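You operate a simulated robot arm through the tools that you are given. There is no shell and no other tool. Be economical: measure what you need, move in short steps, check, and stop when the job is done.

The job below is to be done with a simulated robot arm. You get a single attempt, and the scene is never put back.

JOB
Soap the green scouring pad and scrub the grease off the draining board.
Fine: one pump of hand soap; put the pad back.

It is judged by the outcome, as a careful person would: the job done as asked, and still so three seconds after it is handed in. It fails if anything else is knocked over, pushed out of place, dropped, spilled or broken.

ROBOT AND FRAMES
A 7-joint arm with a two-finger parallel gripper, fixed in place. Base frame: the origin is at the foot of the arm, x ahead of it, y to its left, z up; the work surface is at about z = 0.86. Readings come in m, rad, newtons and seconds.
With the tool pointing down near the work surface it reaches from about 0.42 to 0.9 m from the base axis. Its first joint turns from -2.007 to 2.007 rad. Payload 3.91 kg.
The TCP is the grasp point between the finger pads, 0.03 m short of the fingertips. In the tool frame z runs along the fingers and y along their closing line. The gripper opens to 0.11 m. The fingers are 0.02 m wide and 0.01 m thick; the gripper's body (0.048 by 0.112 m) begins 0.055 m behind the TCP.
Orientation is that of the tool frame in the base frame, as a unit quaternion [w, x, y, z]. With the fingers straight down and closing along the base's y, the tool's x points along the base's -x, its y along +y and its z along -z.

CONTROLS
- The arm moves only by the tool jog_arm. Its argument "moves" is a list of rows, each a list of 7 numbers: the shift along the base's x, y, z in units of 300 mm (1.0 is 300 mm), then the turn, a rotation vector about the base's x, y, z in units of 45 degrees (1.0 is 45 degrees), then the gripper command, from -1 (shut) to 1 (fully open), values between in proportion. In form: [[dx, dy, dz, ax, ay, az, fingers], ...]. A call has 1 to 10 rows; each row is the pose to reach, as a shift and turn from the pose commanded when the call began. A call with a number of a shift or a turn outside -1 to 1 is refused whole. Each row takes 0.2 s and may step no farther than 0.05 m and 0.15 rad from the row before; otherwise, or with a gripper value out of range, the whole call is refused. Where a pose cannot be reached the arm comes as near as it can. A force on the tool above 40 N (or 10 N above the force at the start of the call, whichever is more), or a blocked arm, ends the call early, and 0.2 s more pass. The fingers move at their own pace (about 0.153 m/s each) and stop on an object; they squeeze with about 20 N. The grip force told is the motor's: it shows also when the fingers shut on nothing. Time passes only in rows, and 0.2 s behind the last, so rows that repeat a pose let the fingers close. The reply holds the time, the measured pose of the TCP, the force on the tool along the base axes, the opening and the grip force, in the units named above and with some noise.
- Cameras (640 x 400 px; columns grow to the right, rows downward): "scene" is fixed at [0.404, 0.5064, 1.4376]; the picture's right is [-0.87, -0.49, 0.00], its down [-0.28, 0.50, -0.82] and it looks along [0.40, -0.72, -0.57] (base axes); focal length 259 px, centre (320, 200). "wrist" rides on the gripper at [-0.036, 0, -0.057] in the tool frame; the picture's right is [0.00, -1.00, 0.00], its down [0.97, 0.00, -0.24] and it looks along [0.24, 0.00, 0.97] (tool axes); focal length 218 px, centre (320, 200).
- get_image(camera): a new picture of that camera. It takes no simulated time.
- lift_body(by): slides the trunk up (or, below 0, down) by that many m; the arm rides with it, the base frame stays. It gives what a move gives, with no picture.
- pixel_to_xyz(camera, pixels): for up to 12 pixels [column, row] of the newest picture of that camera ("zoom" is the newest enlarged one), the place [x, y, z] in the base frame of the surface seen there, good to about 0.003 m, but the place of the scene camera against the robot may be out by one fixed shift of up to 0.012 m in any direction. It takes no simulated time.
- close_up(camera, box): a new picture of the part [left, top, right, bottom] of that camera's present view, enlarged. It takes no simulated time.
- close_job(): hands the job in; it is judged then, once.

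Keep the steps short. Do not move on a guess: measure, check each grasp and each placing, and mend mistakes. In all there are 80 turns and 46 pictures (those below and enlarged ones count). Leave the gripper open and the arm clear of the work at the hand-in unless told otherwise, and finish with a single line.

The tools are called after ">>>" as name(argument=value, ...) on one line, values as JSON. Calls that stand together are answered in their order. jog_arm: Moves the arm, as the interface text tells. Its arguments: {"type":"object","properties":{"moves":{"type":"array","items":{"type":"array","items":{"type":"number"}}}},"required":["moves"]} The other tools are called the same way: lift_body (by) slides the trunk up or down; get_image (camera) takes a picture; pixel_to_xyz (camera, pixels) gives the place of the surface under pixels of a picture; close_up (camera, box) takes an enlarged picture of a part of a camera's view; close_job () hands the job in.

At the start:

```text
time_s: 0.0
position: [0.5166, 0.011, 1.2976]
tcp_rot: [-0.001, 0.0, 1.0, 0.0]
contact_force: [0.6, -0.1, -0.8]
gripper_width: 0.1098
grip_force: 0.0
trunk travel left (down, up): [-0.875, 0.115]
```

scene: 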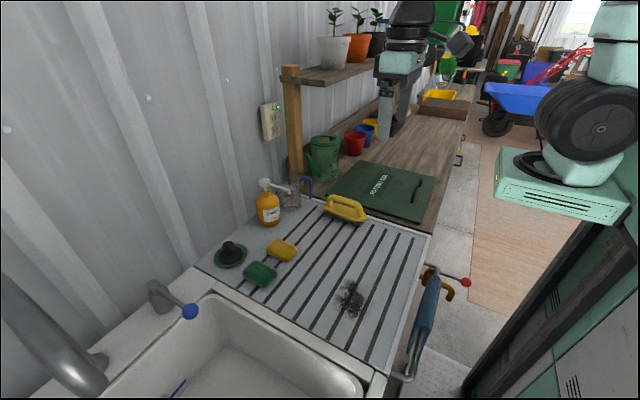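
wrist: 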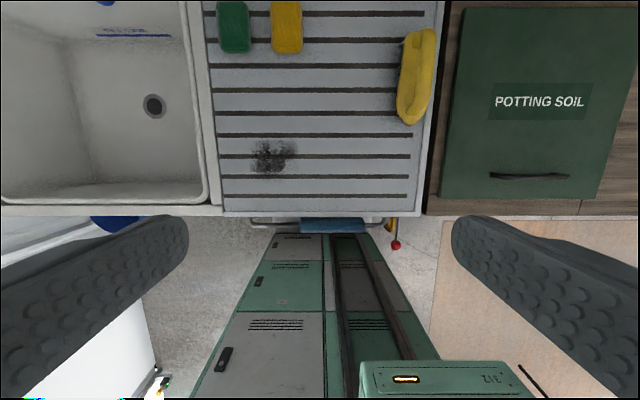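

I see a green pad near (260,274), a yellow sponge at (282,250), the soap bottle at (268,205), and grease at (350,298). I'll enlarge that area first so I can measure it.

>>> close_up(camera="scene", box=[190, 160, 440, 316])

>>> pixel_to_xyz(camera="wrist", pixels=[[233, 27], [220, 27], [247, 27], [233, 50], [233, 4], [286, 27], [270, 157], [255, 157], [297, 150], [270, 140], [270, 173], [330, 125]])

```text
2.56 times, centred on (315, 238) of scene
```

zoom: 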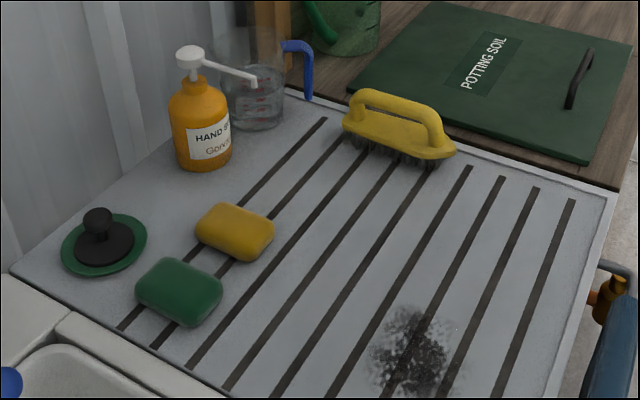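

```text
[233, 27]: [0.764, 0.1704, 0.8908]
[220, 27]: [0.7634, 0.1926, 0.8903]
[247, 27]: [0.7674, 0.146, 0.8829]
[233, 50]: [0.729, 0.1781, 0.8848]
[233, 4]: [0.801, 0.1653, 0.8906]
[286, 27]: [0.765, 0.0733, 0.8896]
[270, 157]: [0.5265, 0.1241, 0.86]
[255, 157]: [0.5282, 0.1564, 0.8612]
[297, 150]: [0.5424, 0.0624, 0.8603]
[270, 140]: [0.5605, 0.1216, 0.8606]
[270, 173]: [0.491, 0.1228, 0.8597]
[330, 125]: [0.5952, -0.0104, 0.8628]
```

The pad top is at about (0.765, 0.17, 0.89). Next I'll measure the bottle, its head and nozzle, and the objects around it in the enlarged picture.

>>> pixel_to_xyz(camera="zoom", pixels=[[190, 52], [190, 62], [215, 70], [235, 77], [254, 81], [200, 130], [180, 285], [235, 230], [265, 100], [100, 217], [300, 45], [222, 150]])

>>> close_up(camera="scene", box=[236, 165, 332, 225])

```text
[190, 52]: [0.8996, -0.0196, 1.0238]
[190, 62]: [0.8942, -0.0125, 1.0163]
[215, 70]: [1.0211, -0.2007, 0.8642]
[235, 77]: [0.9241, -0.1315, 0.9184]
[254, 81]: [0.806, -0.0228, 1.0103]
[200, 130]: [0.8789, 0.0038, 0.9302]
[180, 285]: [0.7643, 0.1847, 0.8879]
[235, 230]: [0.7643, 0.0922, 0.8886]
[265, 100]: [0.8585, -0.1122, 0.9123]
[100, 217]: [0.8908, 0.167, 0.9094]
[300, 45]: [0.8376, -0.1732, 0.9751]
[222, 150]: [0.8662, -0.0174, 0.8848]
```

```text
6.67 times, centred on (284, 195) of scene
```

zoom: 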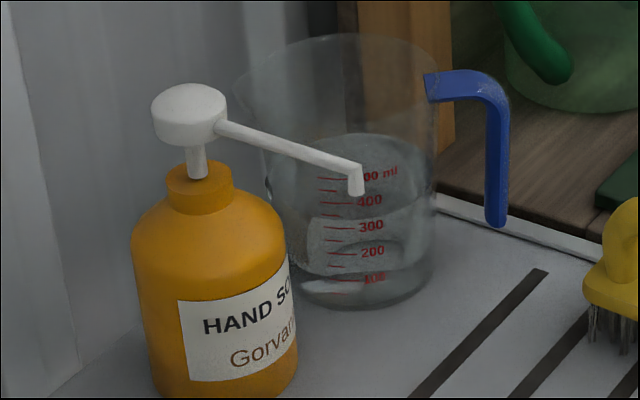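

The nozzle points along -x, with its tip near (0.806, -0.023, 1.01). The scene camera's y reads about 0.015 higher than the wrist camera's. I'll move to above the green pad for a wrist measurement.

>>> jog_arm(moves=[[0.1, 0.06, -0.07, 0, 0, 0, 1], [0.2, 0.13, -0.14, 0, 0, 0, 1], [0.3, 0.19, -0.21, 0, 0, 0, 1], [0.4, 0.26, -0.28, 0, 0, 0, 1], [0.5, 0.32, -0.35, 0, 0, 0, 1], [0.6, 0.39, -0.42, 0, 0, 0, 1], [0.7, 0.45, -0.49, 0, 0, 0, 1], [0.78, 0.5, -0.56, 0, 0, 0, 1], [0.828, 0.53, -0.62, 0, 0, 0, 1], [0.828, 0.53, -0.62, 0, 0, 0, 1]])

>>> get_image(camera="wrist")

```text
time_s: 2.2
position: [0.7652, 0.1685, 1.1107]
tcp_rot: [0.0, 0.0, 1.0, 0.0]
contact_force: [-0.1, -0.6, -0.1]
gripper_width: 0.1096
grip_force: 0.0
trunk travel left (down, up): [-0.875, 0.115]
```

```text
41 pictures are left
```

wrist: 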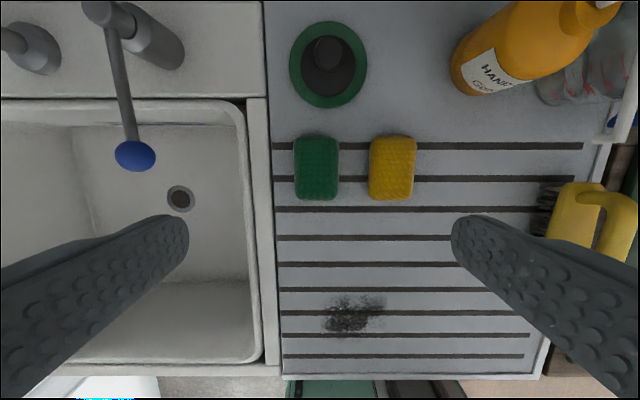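

The pad now sits at (317,167) in the wrist view. I'll measure its edges, the sponge, the grease extents and the bottle.

>>> pixel_to_xyz(camera="wrist", pixels=[[297, 167], [337, 167], [317, 140], [317, 196], [317, 167], [372, 167], [325, 315], [384, 300], [350, 292], [350, 334], [136, 155], [365, 60]])

>>> close_up(camera="wrist", box=[280, 270, 424, 360])

```text
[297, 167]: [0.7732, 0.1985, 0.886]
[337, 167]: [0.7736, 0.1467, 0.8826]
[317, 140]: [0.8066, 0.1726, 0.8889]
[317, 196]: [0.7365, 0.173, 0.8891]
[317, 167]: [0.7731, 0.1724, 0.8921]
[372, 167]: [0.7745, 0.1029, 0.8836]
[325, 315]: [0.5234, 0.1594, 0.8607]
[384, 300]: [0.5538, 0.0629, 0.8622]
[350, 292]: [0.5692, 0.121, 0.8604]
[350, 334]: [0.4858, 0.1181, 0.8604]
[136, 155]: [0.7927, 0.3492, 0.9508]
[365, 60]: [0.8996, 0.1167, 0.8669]
```

```text
4.44 times, centred on (352, 315) of wrist
```

zoom: 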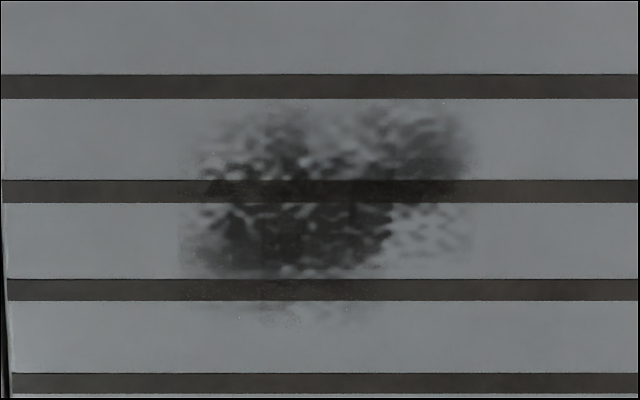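

The pad spans x 0.735–0.811 and y 0.145–0.200, so it is centred at (0.772, 0.1725) with its top at 0.891. I'll descend with a 0.085 opening and keep the fingertips about 9 mm above the board.

>>> jog_arm(moves=[[0.023, 0.01, -0.15, 0, 0, 0, 0.545], [0.023, 0.01, -0.3, 0, 0, 0, 0.545], [0.023, 0.01, -0.45, 0, 0, 0, 0.545], [0.023, 0.01, -0.58, 0, 0, 0, 0.545], [0.023, 0.01, -0.66, 0, 0, 0, 0.545], [0.023, 0.01, -0.705, 0, 0, 0, 0.545], [0.023, 0.01, -0.705, 0, 0, 0, 0.545]])

>>> get_image(camera="wrist")

```text
time_s: 3.8
position: [0.7716, 0.1731, 0.9]
tcp_rot: [0.001, 0.0, 1.0, -0.001]
contact_force: [0.6, 0.5, -0.2]
gripper_width: 0.0849
grip_force: 0.0
trunk travel left (down, up): [-0.875, 0.115]
```

```text
39 pictures are left
```

wrist: 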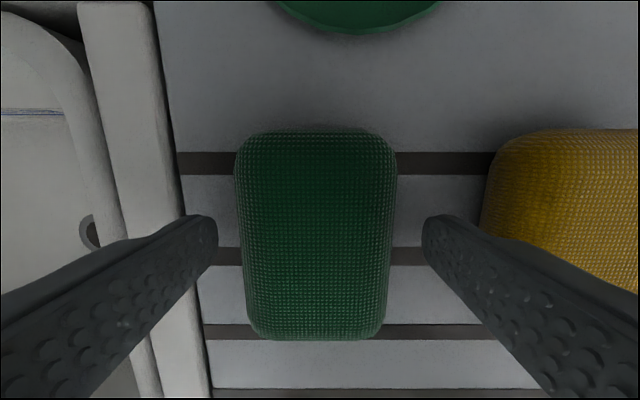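

The pad lies between the fingers and clear of the sponge. I'll close the gripper on it.

>>> jog_arm(moves=[[0, 0, 0, 0, 0, 0, 0.0], [0, 0, 0, 0, 0, 0, -1], [0, 0, 0, 0, 0, 0, -1], [0, 0, 0, 0, 0, 0, -1]])

```text
time_s: 4.8
position: [0.7714, 0.1727, 0.8995]
tcp_rot: [0.0, 0.0, 1.0, -0.001]
contact_force: [0.2, -0.8, 0.3]
gripper_width: 0.0591
grip_force: 19.9
trunk travel left (down, up): [-0.875, 0.115]
```

The pad is held at a width of 0.059 with 20 N of grip. I'll lift it and carry it to in front of the nozzle, around (0.66, -0.035), staying clear of the bottle. From there I'll measure the nozzle with the wrist camera.

>>> jog_arm(moves=[[0, 0, 0.1, 0, 0, 0, -1], [0, 0, 0.25, 0, 0, 0, -1], [0, 0, 0.4, 0, 0, 0, -1], [-0.1, -0.1, 0.47, 0, 0, 0, -1], [-0.2, -0.22, 0.5, 0, 0, 0, -1], [-0.3, -0.34, 0.5, 0, 0, 0, -1], [-0.37, -0.46, 0.5, 0, 0, 0, -1], [-0.37, -0.58, 0.5, 0, 0, 0, -1], [-0.37, -0.693, 0.5, 0, 0, 0, -1], [-0.37, -0.693, 0.5, 0, 0, 0, -1]])

>>> get_image(camera="wrist")

```text
time_s: 7.0
position: [0.6603, -0.0362, 1.0496]
tcp_rot: [0.0, 0.0, 1.0, -0.001]
contact_force: [1.3, 0.2, 0.1]
gripper_width: 0.059
grip_force: 20.8
trunk travel left (down, up): [-0.875, 0.115]
```

```text
38 pictures are left
```

wrist: 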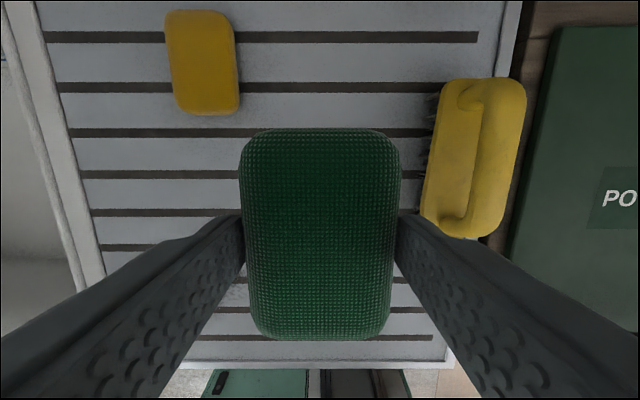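

The nozzle is out of view. I'll check the brush's near edge before setting the pad down.

>>> pixel_to_xyz(camera="wrist", pixels=[[428, 145], [433, 100], [422, 200], [470, 150], [510, 90], [200, 60]])

```text
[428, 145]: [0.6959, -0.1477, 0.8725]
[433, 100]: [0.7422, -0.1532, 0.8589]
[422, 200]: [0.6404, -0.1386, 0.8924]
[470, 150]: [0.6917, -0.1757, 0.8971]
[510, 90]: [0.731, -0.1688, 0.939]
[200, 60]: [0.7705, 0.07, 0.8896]
```

The brush's near edge is at y ≈ -0.139, which leaves room. I'll set the pad down at (0.725, -0.035) and then open a little.

>>> jog_arm(moves=[[0.05, 0, -0.12, 0, 0, 0, -1], [0.1, 0, -0.24, 0, 0, 0, -1], [0.16, 0, -0.35, 0, 0, 0, -1], [0.213, 0, -0.43, 0, 0, 0, -1], [0.213, 0, -0.48, 0, 0, 0, -1], [0.213, 0, -0.497, 0, 0, 0, -1], [0.213, 0, -0.497, 0, 0, 0, 0.5], [0.213, 0, -0.497, 0, 0, 0, 0.5]])

```text
time_s: 8.8
position: [0.7243, -0.0335, 0.9017]
tcp_rot: [0.0, 0.001, 1.0, 0.001]
contact_force: [-1.0, 0.4, 0.7]
gripper_width: 0.0824
grip_force: 0.0
trunk travel left (down, up): [-0.875, 0.115]
```

The pad is down. I'll rise straight up and look at the pump from above with the wrist camera.

>>> jog_arm(moves=[[0, 0, 0.1, 0, 0, 0, 0.5], [0, 0, 0.25, 0, 0, 0, 0.5], [0, 0, 0.4, 0, 0, 0, 0.5], [0, 0, 0.55, 0, 0, 0, 0], [0, 0, 0.7, 0, 0, 0, -1], [0, 0, 0.85, 0, 0, 0, -1], [0, 0, 1.0, 0, 0, 0, -1], [0.0, 0, 1.0, 0, 0, 0, -1]])

>>> jog_arm(moves=[[0.08, 0, 0.12, 0, 0, 0, -1], [0.13, 0, 0.18, 0, 0, 0, -1], [0.13, 0, 0.18, 0, 0, 0, -1]])

>>> get_image(camera="wrist")

```text
time_s: 10.6
position: [0.7241, -0.0347, 1.2024]
tcp_rot: [0.0, 0.0, 1.0, 0.0]
contact_force: [0.4, 1.1, -1.0]
gripper_width: 0.0002
grip_force: 19.9
trunk travel left (down, up): [-0.875, 0.115]
```

```text
time_s: 11.4
position: [0.7633, -0.0354, 1.2562]
tcp_rot: [0.0, 0.0, 1.0, 0.0]
contact_force: [0.5, -0.4, -0.6]
gripper_width: 0.0
grip_force: 19.6
trunk travel left (down, up): [-0.875, 0.115]
```

```text
37 pictures are left
```

wrist: 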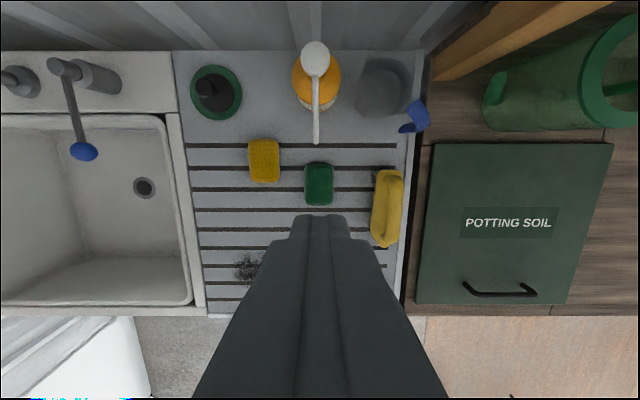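

Now the pump head shows at (315,57) and the nozzle tip at (317,139). I'll measure those along with the pad, bottle and jug.

>>> pixel_to_xyz(camera="wrist", pixels=[[315, 57], [315, 47], [304, 57], [327, 57], [316, 95], [317, 120], [317, 140], [319, 165], [319, 184], [319, 203], [360, 88], [415, 115]])

>>> close_up(camera="wrist", box=[256, 20, 416, 220])

```text
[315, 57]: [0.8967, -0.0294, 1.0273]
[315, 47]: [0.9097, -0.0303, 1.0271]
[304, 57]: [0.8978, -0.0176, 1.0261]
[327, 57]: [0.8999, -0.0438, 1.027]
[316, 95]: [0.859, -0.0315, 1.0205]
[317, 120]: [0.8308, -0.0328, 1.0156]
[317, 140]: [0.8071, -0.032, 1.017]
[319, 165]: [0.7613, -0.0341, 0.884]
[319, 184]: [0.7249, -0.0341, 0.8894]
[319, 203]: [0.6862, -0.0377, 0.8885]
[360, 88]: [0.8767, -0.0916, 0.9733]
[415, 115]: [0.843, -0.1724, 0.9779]
```

```text
2.00 times, centred on (336, 120) of wrist
```

zoom: 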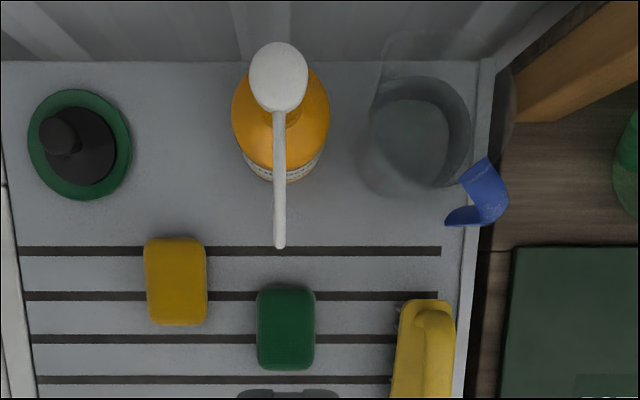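

The pump head top is at (0.899, -0.031, 1.027), the nozzle tip at (0.806, -0.032), and the pad centre at (0.7245, -0.035). I'll come down behind the pad at x = 0.655 with the fingers slightly apart. From there I can push it about 65 mm under the nozzle while the gripper stays clear of it.

>>> jog_arm(moves=[[-0.12, 0, -0.05, 0, 0, 0, -0.455], [-0.24, 0, -0.13, 0, 0, 0, -0.455], [-0.363, 0, -0.2, 0, 0, 0, -0.455], [-0.363, 0, -0.35, 0, 0, 0, -0.455], [-0.363, 0, -0.5, 0, 0, 0, -0.455], [-0.363, 0, -0.65, 0, 0, 0, -0.455], [-0.363, 0, -0.8, 0, 0, 0, -0.455], [-0.363, 0, -0.9, 0, 0, 0, -0.455], [-0.363, 0, -0.9, 0, 0, 0, -0.455]])

>>> jog_arm(moves=[[0, 0, -0.12, 0, 0, 0, -0.455], [0, 0, -0.24, 0, 0, 0, -0.455], [0, 0, -0.296, 0, 0, 0, -0.455], [0, 0, -0.296, 0, 0, 0, -0.455]])

>>> get_image(camera="wrist")

```text
time_s: 13.4
position: [0.6547, -0.036, 0.9839]
tcp_rot: [0.0, 0.0, 1.0, 0.0]
contact_force: [-0.4, -0.9, -0.2]
gripper_width: 0.0298
grip_force: 0.1
trunk travel left (down, up): [-0.875, 0.115]
```

```text
time_s: 14.4
position: [0.6531, -0.0339, 0.8964]
tcp_rot: [0.001, 0.0, 1.0, 0.001]
contact_force: [0.7, 0.9, -0.3]
gripper_width: 0.0299
grip_force: 0.1
trunk travel left (down, up): [-0.875, 0.115]
```

```text
35 pictures are left
```

wrist: 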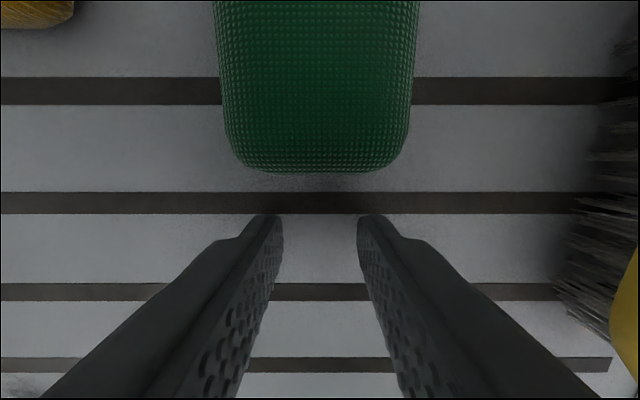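

The fingers are squarely behind the pad. I'll push forward slowly to TCP x = 0.742.

>>> jog_arm(moves=[[0.05, 0, 0, 0, 0, 0, -0.455], [0.08, 0, 0, 0, 0, 0, -0.455], [0.11, 0, 0, 0, 0, 0, -0.455], [0.14, 0, 0, 0, 0, 0, -0.455], [0.17, 0, 0, 0, 0, 0, -0.455], [0.2, 0, 0, 0, 0, 0, -0.455], [0.23, 0, 0, 0, 0, 0, -0.455], [0.26, 0, 0, 0, 0, 0, -0.455], [0.29, 0, 0, 0, 0, 0, -0.455], [0.29, 0, 0, 0, 0, 0, -0.455]])

>>> get_image(camera="wrist")

>>> close_up(camera="scene", box=[220, 160, 380, 260])

```text
time_s: 16.6
position: [0.7414, -0.0348, 0.8971]
tcp_rot: [0.0, 0.0, 1.0, 0.001]
contact_force: [0.0, -0.1, -0.8]
gripper_width: 0.0299
grip_force: 0.0
trunk travel left (down, up): [-0.875, 0.115]
```

```text
34 pictures are left
```

wrist: 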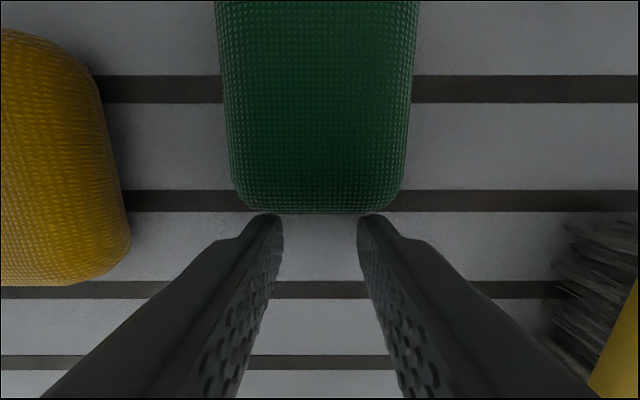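

```text
4.00 times, centred on (300, 210) of scene
```

zoom: 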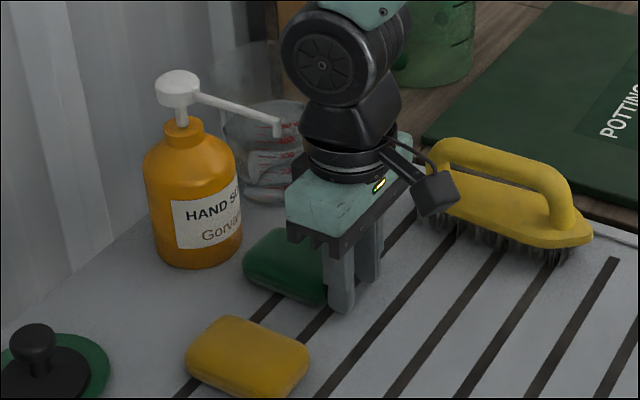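

The pad now covers about x 0.752–0.828, beneath the nozzle at 0.806. I'll back off, rise, and shut the fingers. Then I'll tilt the tool 20° with the fingertips forward, so the hand stays away from the wall while I press the pump.

>>> jog_arm(moves=[[-0.12, 0, 0, 0, 0, 0, -0.455], [-0.2, 0, 0.1, 0, 0, 0, -0.455], [-0.2, 0, 0.25, 0, 0, 0, -1], [-0.2, 0, 0.4, 0, 0, 0, -1], [-0.2, 0, 0.55, 0, 0, 0, -1], [-0.2, 0.015, 0.7, 0, -0.15, 0, -1], [-0.2, 0.015, 0.85, 0, -0.3, 0, -1], [-0.2, 0.015, 0.9, 0, -0.444, 0, -1], [-0.2, 0.015, 0.9, 0, -0.444, 0, -1]])

>>> jog_arm(moves=[[0.15, 0, -0.0, 0, 0, 0, -1], [0.3, 0, -0.0, 0, 0, 0, -1], [0.45, 0, -0.03, 0, 0, 0, -1], [0.57, 0, -0.1, 0, 0, 0, -1], [0.67, 0, -0.16, 0, 0, 0, -1], [0.71, 0, -0.2, 0, 0, 0, -1], [0.71, 0, -0.2, 0, 0, 0, -1]])

>>> close_up(camera="scene", box=[220, 140, 380, 240])

>>> get_image(camera="wrist")

```text
time_s: 18.6
position: [0.6824, -0.0311, 1.1656]
tcp_rot: [0.174, 0.001, 0.985, 0.001]
contact_force: [-0.3, 0.3, 0.8]
gripper_width: 0.0001
grip_force: 20.2
trunk travel left (down, up): [-0.875, 0.115]
```

```text
time_s: 20.2
position: [0.8961, -0.0302, 1.1056]
tcp_rot: [0.173, 0.0, 0.985, 0.0]
contact_force: [-0.1, 0.3, 0.2]
gripper_width: 0.0
grip_force: 19.3
trunk travel left (down, up): [-0.875, 0.115]
```

```text
4.00 times, centred on (300, 190) of scene
```

zoom: 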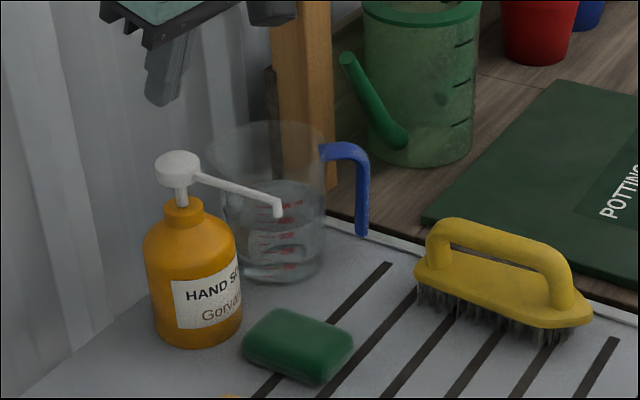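

```text
31 pictures are left
```

wrist: 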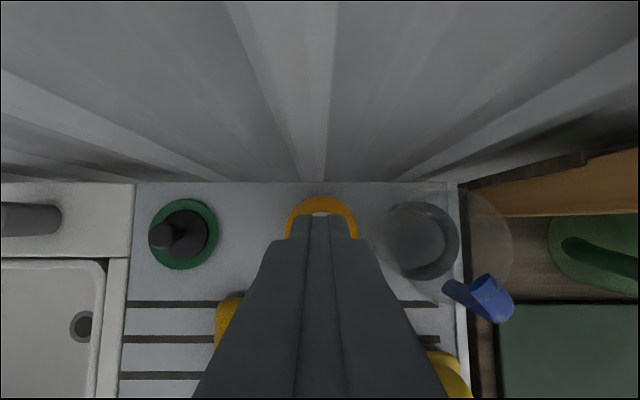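

The fingertips hover above the pump head. I'll check the sideways alignment by comparing the fingertip and head in the same scene picture.

>>> pixel_to_xyz(camera="zoom", pixels=[[160, 98], [172, 98], [150, 92], [177, 158], [165, 158], [190, 158], [177, 153], [277, 205], [300, 345]])

>>> close_up(camera="scene", box=[236, 140, 300, 180])

```text
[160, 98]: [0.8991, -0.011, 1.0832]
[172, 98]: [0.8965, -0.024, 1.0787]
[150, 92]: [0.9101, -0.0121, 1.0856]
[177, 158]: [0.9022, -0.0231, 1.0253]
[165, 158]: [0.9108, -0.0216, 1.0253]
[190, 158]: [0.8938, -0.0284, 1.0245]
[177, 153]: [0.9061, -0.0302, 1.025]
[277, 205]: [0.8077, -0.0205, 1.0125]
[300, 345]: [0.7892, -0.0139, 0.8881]
```

```text
10.00 times, centred on (268, 160) of scene
```

zoom: 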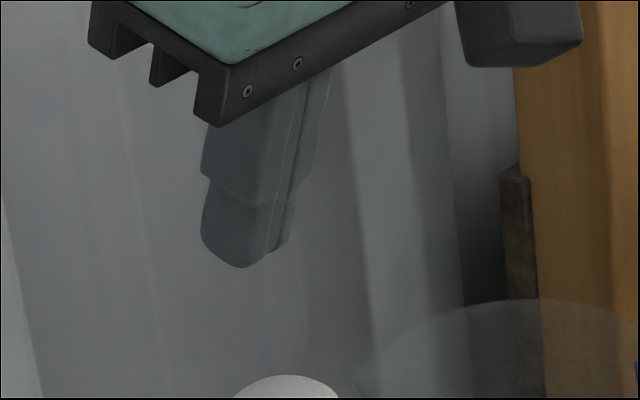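

The alignment is within about 3 mm. I'll lower to contact at about TCP z 1.059 and press in small steps, watching the force.

>>> jog_arm(moves=[[0, 0, -0.08, 0, 0, 0, -1], [0, -0.005, -0.14, 0, 0, 0, -1], [0, -0.005, -0.16, 0, 0, 0, -1], [0, -0.005, -0.175, 0, 0, 0, -1], [0, -0.005, -0.187, 0, 0, 0, -1]])

```text
time_s: 21.4
position: [0.8954, -0.0313, 1.0507]
tcp_rot: [0.174, 0.001, 0.985, 0.0]
contact_force: [-3.6, -0.1, 6.4]
gripper_width: 0.0
grip_force: 19.7
trunk travel left (down, up): [-0.875, 0.115]
```

I'm in contact, with 6.4 N at about 8 mm of travel. I'll continue the same stroke.

>>> jog_arm(moves=[[0, 0, -0.012, 0, 0, 0, -1], [0, 0, -0.024, 0, 0, 0, -1], [0, 0, -0.036, 0, 0, 0, -1]])

>>> close_up(camera="scene", box=[220, 150, 380, 250])

```text
time_s: 22.2
position: [0.8939, -0.032, 1.0434]
tcp_rot: [0.177, 0.0, 0.984, 0.001]
contact_force: [-11.2, -2.8, 30.3]
gripper_width: 0.0
grip_force: 20.2
trunk travel left (down, up): [-0.875, 0.115]
```

```text
4.00 times, centred on (300, 200) of scene
```

zoom: 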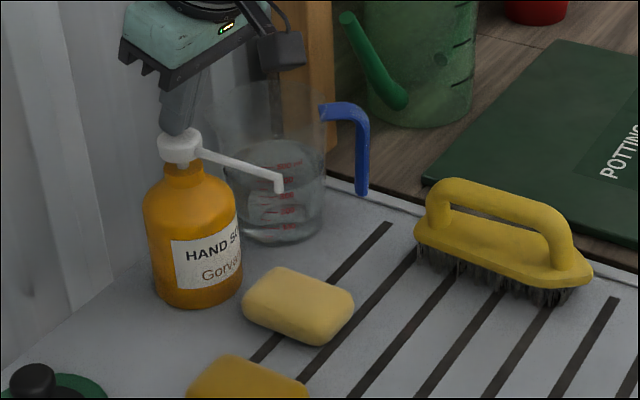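

The pump has bottomed at 30 N, and the pad has turned pale with soap, so that is the one pump done. I'll rise straight off, back away, and set the tool upright.

>>> jog_arm(moves=[[0, 0, 0.05, 0, 0, 0, -1], [0, 0, 0.15, 0, 0, 0, -1], [0, 0, 0.3, 0, 0, 0, -1], [-0.12, 0, 0.38, 0, 0, 0, -1], [-0.25, 0, 0.4, 0, 0.15, 0, -1], [-0.38, 0, 0.4, 0, 0.3, 0, -1], [-0.45, 0, 0.4, 0, 0.444, 0, -1], [-0.45, 0, 0.4, 0, 0.444, 0, -1]])

>>> get_image(camera="wrist")

```text
time_s: 24.0
position: [0.7607, -0.0328, 1.1596]
tcp_rot: [-0.001, -0.001, 1.0, 0.0]
contact_force: [0.7, -0.2, 0.3]
gripper_width: 0.0
grip_force: 20.0
trunk travel left (down, up): [-0.875, 0.115]
```

```text
28 pictures are left
```

wrist: 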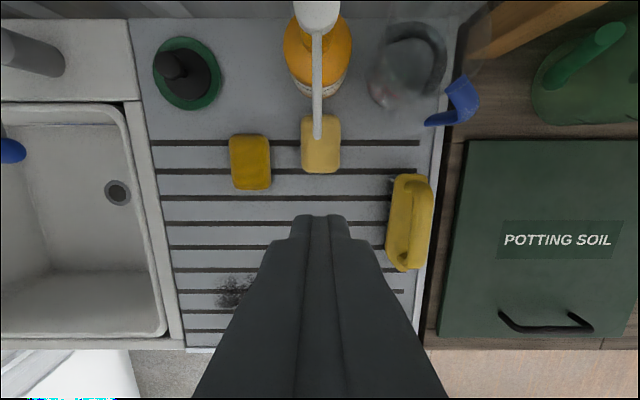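

The pad is soaped, its picture centre at (320,144). I'll measure its edges before fetching it by its near end.

>>> pixel_to_xyz(camera="wrist", pixels=[[304, 150], [337, 150], [321, 171], [306, 171], [336, 171], [330, 118], [317, 136], [315, 15], [250, 162]])

```text
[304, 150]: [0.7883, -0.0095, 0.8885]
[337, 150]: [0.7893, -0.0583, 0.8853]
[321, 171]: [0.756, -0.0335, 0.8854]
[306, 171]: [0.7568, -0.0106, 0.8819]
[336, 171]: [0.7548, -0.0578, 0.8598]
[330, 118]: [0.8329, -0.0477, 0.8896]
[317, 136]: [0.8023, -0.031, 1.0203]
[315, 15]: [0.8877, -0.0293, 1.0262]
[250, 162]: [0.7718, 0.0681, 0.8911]
```

The pad's near edge is at x = 0.752 and its centre at y = -0.034. I'll descend behind it with open fingers, slide forward to x = 0.765, and grip.

>>> jog_arm(moves=[[-0.12, -0.007, -0.05, 0, 0, 0, 0], [-0.167, -0.007, -0.17, 0, 0, 0, 0.545], [-0.167, -0.007, -0.32, 0, 0, 0, 0.545], [-0.167, -0.007, -0.47, 0, 0, 0, 0.545], [-0.167, -0.007, -0.62, 0, 0, 0, 0.545], [-0.167, -0.007, -0.77, 0, 0, 0, 0.545], [-0.167, -0.007, -0.867, 0, 0, 0, 0.545], [-0.08, -0.007, -0.867, 0, 0, 0, 0.545], [0.017, -0.007, -0.867, 0, 0, 0, 0.545], [0.017, -0.007, -0.867, 0, 0, 0, 0.545]])

>>> get_image(camera="wrist")

```text
time_s: 26.2
position: [0.7646, -0.0345, 0.8975]
tcp_rot: [0.0, 0.0, 1.0, 0.0]
contact_force: [-0.2, -0.1, 0.8]
gripper_width: 0.0849
grip_force: 0.2
trunk travel left (down, up): [-0.875, 0.115]
```

```text
27 pictures are left
```

wrist: 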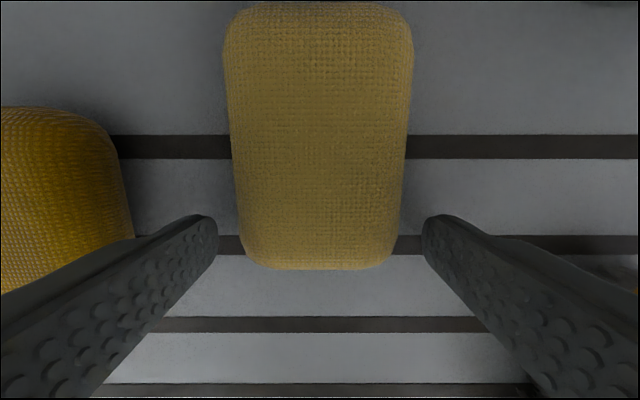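

The near end lies between the fingers. I'll grip it, drag back 60 mm, release, move forward 25 mm to the pad's centre, and grip again.

>>> jog_arm(moves=[[0, 0, 0, 0, 0, 0, -0.2], [0, 0, 0, 0, 0, 0, -1], [0, 0, 0, 0, 0, 0, -1], [-0.05, 0, 0, 0, 0, 0, -1], [-0.1, 0, 0, 0, 0, 0, -1], [-0.15, 0, 0, 0, 0, 0, -1], [-0.2, 0, 0, 0, 0, 0, -1], [-0.2, 0, 0, 0, 0, 0, -1]])

>>> jog_arm(moves=[[0, 0, 0, 0, 0, 0, 0.545], [0, 0, 0, 0, 0, 0, 0.545], [0.04, 0, 0, 0, 0, 0, 0.545], [0.083, 0, 0, 0, 0, 0, 0.545], [0.083, 0, 0, 0, 0, 0, 0.545]])

>>> get_image(camera="wrist")

```text
time_s: 28.0
position: [0.7043, -0.033, 0.8996]
tcp_rot: [0.0, 0.001, 1.0, -0.001]
contact_force: [0.2, -0.5, -0.8]
gripper_width: 0.0588
grip_force: 20.2
trunk travel left (down, up): [-0.875, 0.115]
```

```text
time_s: 29.2
position: [0.728, -0.0327, 0.8997]
tcp_rot: [-0.001, 0.0, 1.0, 0.0]
contact_force: [1.1, 0.0, 0.6]
gripper_width: 0.0849
grip_force: 0.0
trunk travel left (down, up): [-0.875, 0.115]
```

```text
26 pictures are left
```

wrist: 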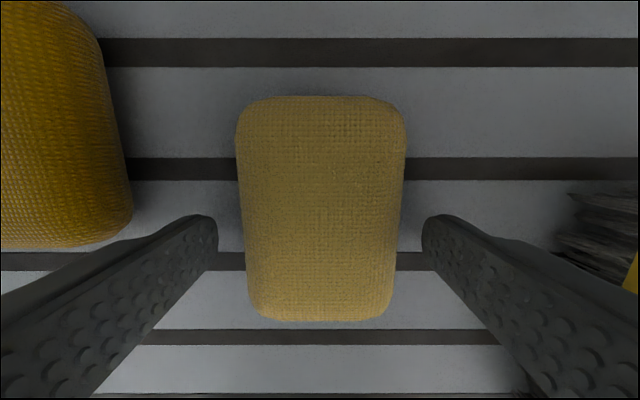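

The pad sits about 8 mm farther forward than centred. I'll shift +8 mm, grip, lift, and carry it over toward the grease.

>>> jog_arm(moves=[[0.027, 0, 0, 0, 0, 0, 0.545], [0.027, 0, 0, 0, 0, 0, 0], [0.027, 0, 0, 0, 0, 0, -1], [0.027, 0, 0, 0, 0, 0, -1], [0.027, 0, 0.1, 0, 0, 0, -1], [-0.08, 0, 0.2, 0, 0, 0, -1], [-0.22, 0.05, 0.24, 0, 0, 0, -1], [-0.34, 0.15, 0.24, 0, 0, 0, -1], [-0.46, 0.25, 0.24, 0, 0, 0, -1], [-0.56, 0.36, 0.24, 0, 0, 0, -1]])

>>> get_image(camera="wrist")

```text
time_s: 31.4
position: [0.5608, 0.0725, 0.9699]
tcp_rot: [0.0, 0.0, 1.0, 0.0]
contact_force: [0.6, -0.8, -0.9]
gripper_width: 0.0589
grip_force: 19.6
trunk travel left (down, up): [-0.875, 0.115]
```

```text
25 pictures are left
```

wrist: 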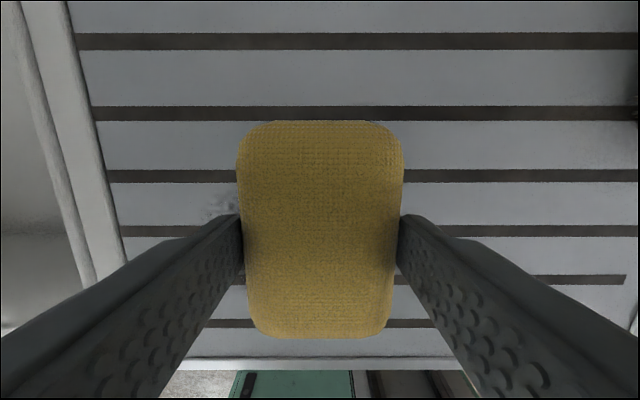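

I'm at (0.561, 0.073, 0.970) with the pad firmly held. I'll lower it onto the board at the edge of the grease and check for light contact.

>>> jog_arm(moves=[[0, 0.02, -0.1, 0, 0, 0, -1], [0, 0.02, -0.18, 0, 0, 0, -1], [0, 0.02, -0.225, 0, 0, 0, -1], [0, 0.02, -0.24, 0, 0, 0, -1], [0, 0.02, -0.247, 0, 0, 0, -1]])

```text
time_s: 32.6
position: [0.5631, 0.0809, 0.8981]
tcp_rot: [0.0, 0.002, 1.0, 0.001]
contact_force: [-2.0, -1.3, 28.9]
gripper_width: 0.0593
grip_force: 19.6
trunk travel left (down, up): [-0.875, 0.115]
```

Contact is 29 N, a little firm. I'll ease off about 1 mm and scrub back and forth across the patch in y, stepping along x.

>>> jog_arm(moves=[[0, 0, 0.004, 0, 0, 0, -1], [0, 0.1, 0.004, 0, 0, 0, -1], [0, 0.2, 0.004, 0, 0, 0, -1], [0, 0.27, 0.004, 0, 0, 0, -1], [-0.1, 0.27, 0.004, 0, 0, 0, -1], [-0.1, 0.16, 0.004, 0, 0, 0, -1], [-0.1, 0.06, 0.004, 0, 0, 0, -1], [-0.1, -0.04, 0.004, 0, 0, 0, -1], [-0.2, -0.04, 0.004, 0, 0, 0, -1]])

>>> jog_arm(moves=[[0, 0.1, 0, 0, 0, 0, -1], [0, 0.2, 0, 0, 0, 0, -1], [0, 0.31, 0, 0, 0, 0, -1], [0.07, 0.31, 0, 0, 0, 0, -1], [0.07, 0.2, 0, 0, 0, 0, -1], [0.07, 0.1, 0, 0, 0, 0, -1], [0.07, 0, 0, 0, 0, 0, -1]])

>>> get_image(camera="wrist")

>>> close_up(camera="scene", box=[240, 200, 480, 350])

```text
time_s: 34.6
position: [0.501, 0.0674, 0.8983]
tcp_rot: [-0.002, 0.0, 1.0, -0.001]
contact_force: [0.3, 0.3, 2.9]
gripper_width: 0.059
grip_force: 20.7
trunk travel left (down, up): [-0.875, 0.115]
```

```text
time_s: 36.2
position: [0.5241, 0.0701, 0.8982]
tcp_rot: [0.0, 0.0, 1.0, 0.0]
contact_force: [2.3, 7.7, 25.8]
gripper_width: 0.0588
grip_force: 19.8
trunk travel left (down, up): [-0.875, 0.115]
```

```text
24 pictures are left
```

wrist: 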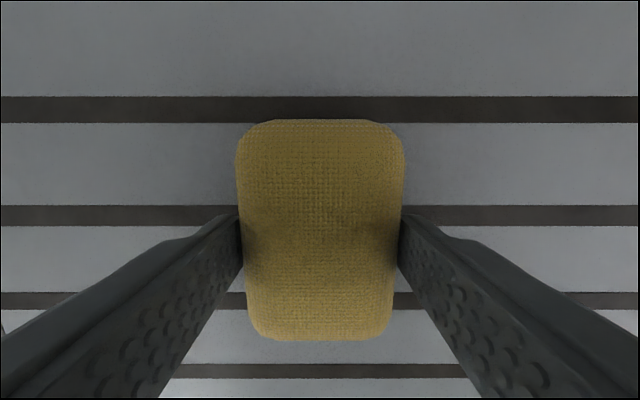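

```text
2.67 times, centred on (360, 275) of scene
```

zoom: 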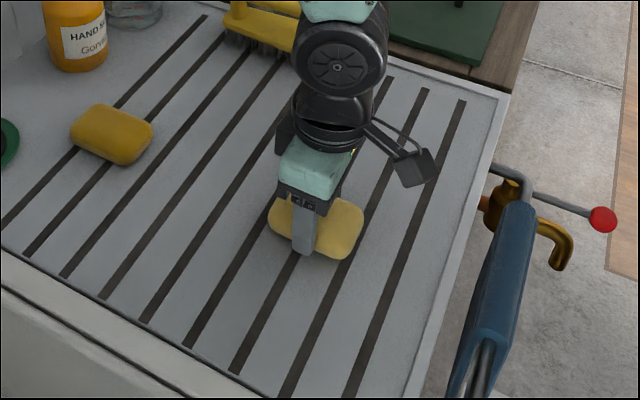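

The grease looks gone. I'll lift the pad and look at the cleaned area from above.

>>> jog_arm(moves=[[0, 0, 0.1, 0, 0, 0, -1], [0.0, 0, 0.25, 0, 0, 0, -1], [0.1, 0, 0.35, 0, 0, 0, -1], [0.22, -0.0, 0.43, 0, 0, 0, -1], [0.35, -0.0, 0.5, 0, 0, 0, -1], [0.48, -0.0, 0.55, 0, 0, 0, -1], [0.48, 0, 0.55, 0, 0, 0, -1]])

>>> get_image(camera="wrist")

>>> close_up(camera="scene", box=[280, 225, 440, 325])

```text
time_s: 37.8
position: [0.667, 0.0656, 1.0611]
tcp_rot: [0.0, 0.0, 1.0, 0.0]
contact_force: [0.0, 0.5, -1.2]
gripper_width: 0.0589
grip_force: 20.1
trunk travel left (down, up): [-0.875, 0.115]
```

```text
22 pictures are left
```

wrist: 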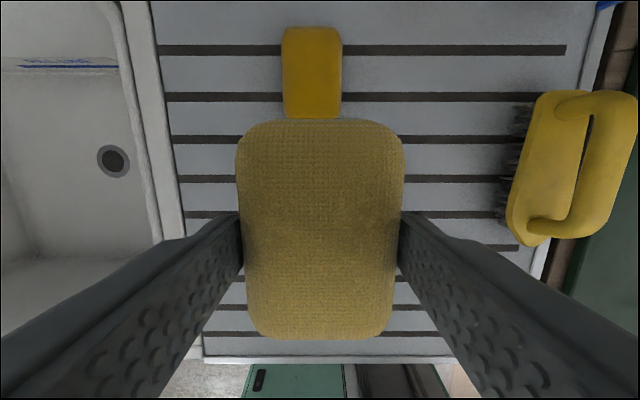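

```text
4.00 times, centred on (360, 275) of scene
```

zoom: 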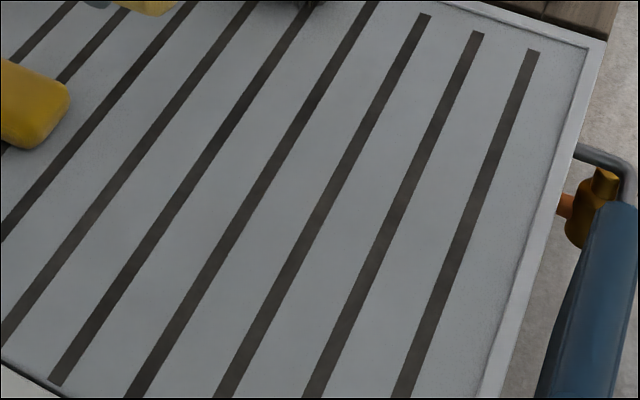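

The board is clean. I'll carry the pad back to its original spot, TCP (0.771, 0.1725), keeping high over the sponge, then lower it and release.

>>> jog_arm(moves=[[0.1, 0.12, 0, 0, 0, 0, -1], [0.2, 0.24, 0, 0, 0, 0, -1], [0.3, 0.348, 0, 0, 0, 0, -1], [0.345, 0.348, -0.1, 0, 0, 0, -1], [0.345, 0.348, -0.22, 0, 0, 0, -1], [0.345, 0.348, -0.34, 0, 0, 0, -1], [0.345, 0.348, -0.45, 0, 0, 0, -1], [0.345, 0.348, -0.51, 0, 0, 0, -1], [0.345, 0.348, -0.543, 0, 0, 0, -1], [0.345, 0.348, -0.543, 0, 0, 0, -1]])

```text
time_s: 40.0
position: [0.7705, 0.1716, 0.9007]
tcp_rot: [0.0, 0.001, 1.0, 0.0]
contact_force: [0.9, -0.3, -0.9]
gripper_width: 0.0585
grip_force: 19.4
trunk travel left (down, up): [-0.875, 0.115]
```

There's no contact force yet, so I'll lower about 2 mm and read the force.

>>> jog_arm(moves=[[0, 0.003, -0.003, 0, 0, 0, -1], [0, 0.003, -0.006, 0, 0, 0, -1]])

```text
time_s: 40.6
position: [0.7696, 0.1732, 0.8996]
tcp_rot: [0.0, -0.001, 1.0, 0.0]
contact_force: [0.2, -0.5, -0.2]
gripper_width: 0.0588
grip_force: 20.3
trunk travel left (down, up): [-0.875, 0.115]
```

>>> jog_arm(moves=[[0, 0, -0.002, 0, 0, 0, -1], [0, 0, -0.004, 0, 0, 0, -1]])

```text
time_s: 41.2
position: [0.7707, 0.1734, 0.8981]
tcp_rot: [0.0, 0.0, 1.0, -0.001]
contact_force: [-0.8, -1.2, 3.5]
gripper_width: 0.0589
grip_force: 19.9
trunk travel left (down, up): [-0.875, 0.115]
```

The force reads 3.5 N, so the pad rests on the board. I'll open gently and rise clear.

>>> jog_arm(moves=[[0, 0, 0, 0, 0, 0, 0.2], [0, 0, 0, 0, 0, 0, 0.545], [0, 0, 0, 0, 0, 0, 0.545], [0, 0, 0.1, 0, 0, 0, 0.545], [0, 0, 0.25, 0, 0, 0, 0.545], [0, 0, 0.4, 0, 0, 0, 0.545], [-0.1, -0.05, 0.52, 0, 0, 0, 1], [-0.2, -0.12, 0.64, 0, 0, 0, 1], [-0.3, -0.19, 0.75, 0, 0, 0, 1], [-0.3, -0.19, 0.75, 0, 0, 0, 1]])

>>> get_image(camera="wrist")

>>> get_image(camera="scene")

```text
refused: row 8 steps farther than a row can; nothing moved
```

```text
20 pictures are left
```

wrist: 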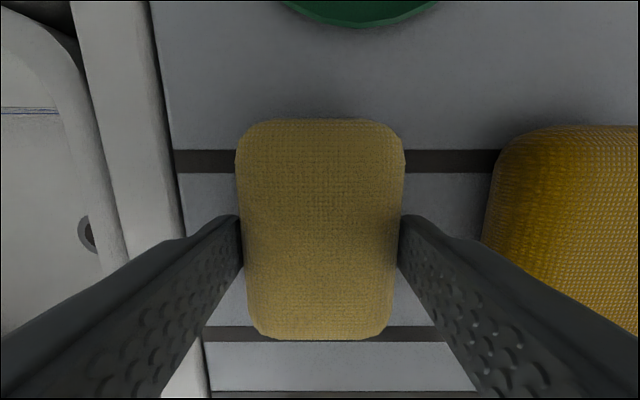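

```text
19 pictures are left
```

scene: 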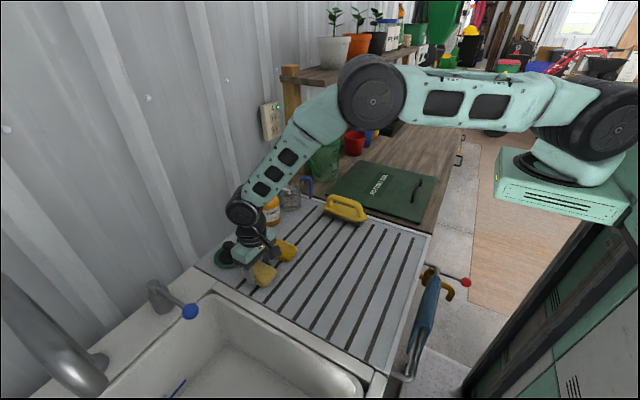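

That call was refused because one step was too long, and nothing moved. The pad is sitting where it should, so I'll repeat the release and rise with shorter steps.

>>> jog_arm(moves=[[0, 0, 0, 0, 0, 0, 0.2], [0, 0, 0, 0, 0, 0, 0.545], [0, 0, 0, 0, 0, 0, 0.545], [0, 0, 0.1, 0, 0, 0, 0.545], [0, 0, 0.24, 0, 0, 0, 0.545], [0, 0, 0.38, 0, 0, 0, 0.545], [-0.08, -0.04, 0.48, 0, 0, 0, 1], [-0.16, -0.08, 0.58, 0, 0, 0, 1], [-0.24, -0.12, 0.68, 0, 0, 0, 1], [-0.3, -0.16, 0.75, 0, 0, 0, 1]])

>>> get_image(camera="wrist")

>>> get_image(camera="scene")

```text
time_s: 43.4
position: [0.6817, 0.1245, 1.1231]
tcp_rot: [0.0, 0.0, 1.0, 0.0]
contact_force: [0.3, -0.3, 0.7]
gripper_width: 0.1099
grip_force: 0.0
trunk travel left (down, up): [-0.875, 0.115]
```

```text
18 pictures are left
```

wrist: 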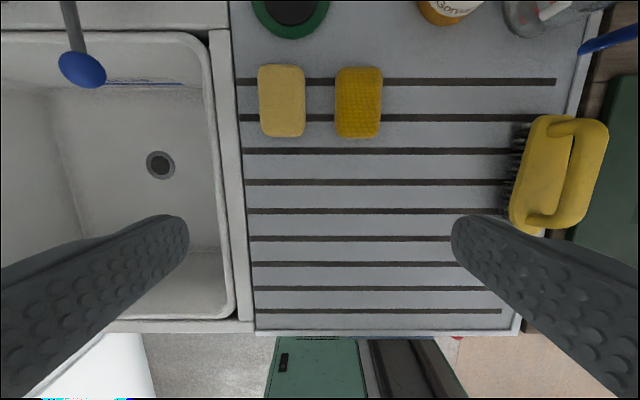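

```text
17 pictures are left
```

scene: 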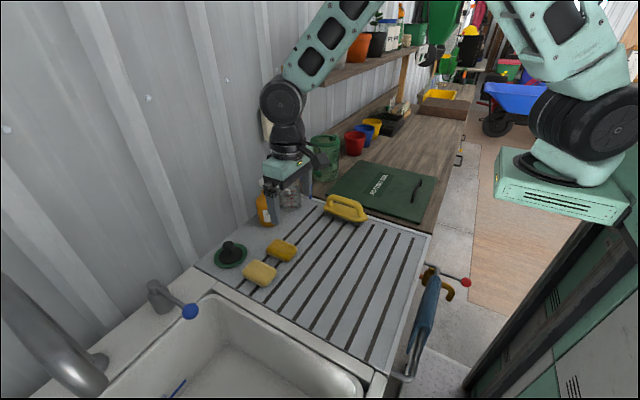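

The pad is back beside the sponge. I'll check its position and take a last close look for residue.

>>> pixel_to_xyz(camera="wrist", pixels=[[260, 100], [304, 100], [282, 68], [282, 134], [282, 100], [358, 100]])

>>> close_up(camera="wrist", box=[245, 190, 453, 320])

```text
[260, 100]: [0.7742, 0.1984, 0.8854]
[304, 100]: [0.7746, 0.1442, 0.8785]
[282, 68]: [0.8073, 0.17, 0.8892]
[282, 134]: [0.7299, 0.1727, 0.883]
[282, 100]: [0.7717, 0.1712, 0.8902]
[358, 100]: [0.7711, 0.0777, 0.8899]
```

```text
3.08 times, centred on (349, 255) of wrist
```

zoom: 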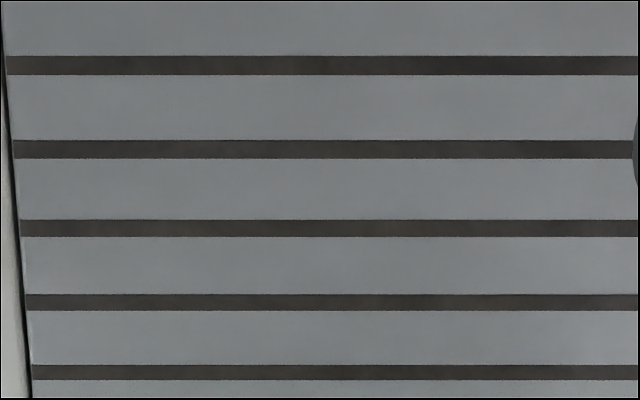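

The board is spotless, the pad is back within about 2 mm of its original spot, the gripper is open and the arm is clear. I'm handing the job in.

>>> close_job()

```text
The job is handed in.
```

The green pad got one pump of soap, the grease is scrubbed off the draining board, and the pad is back in its place with nothing else disturbed.
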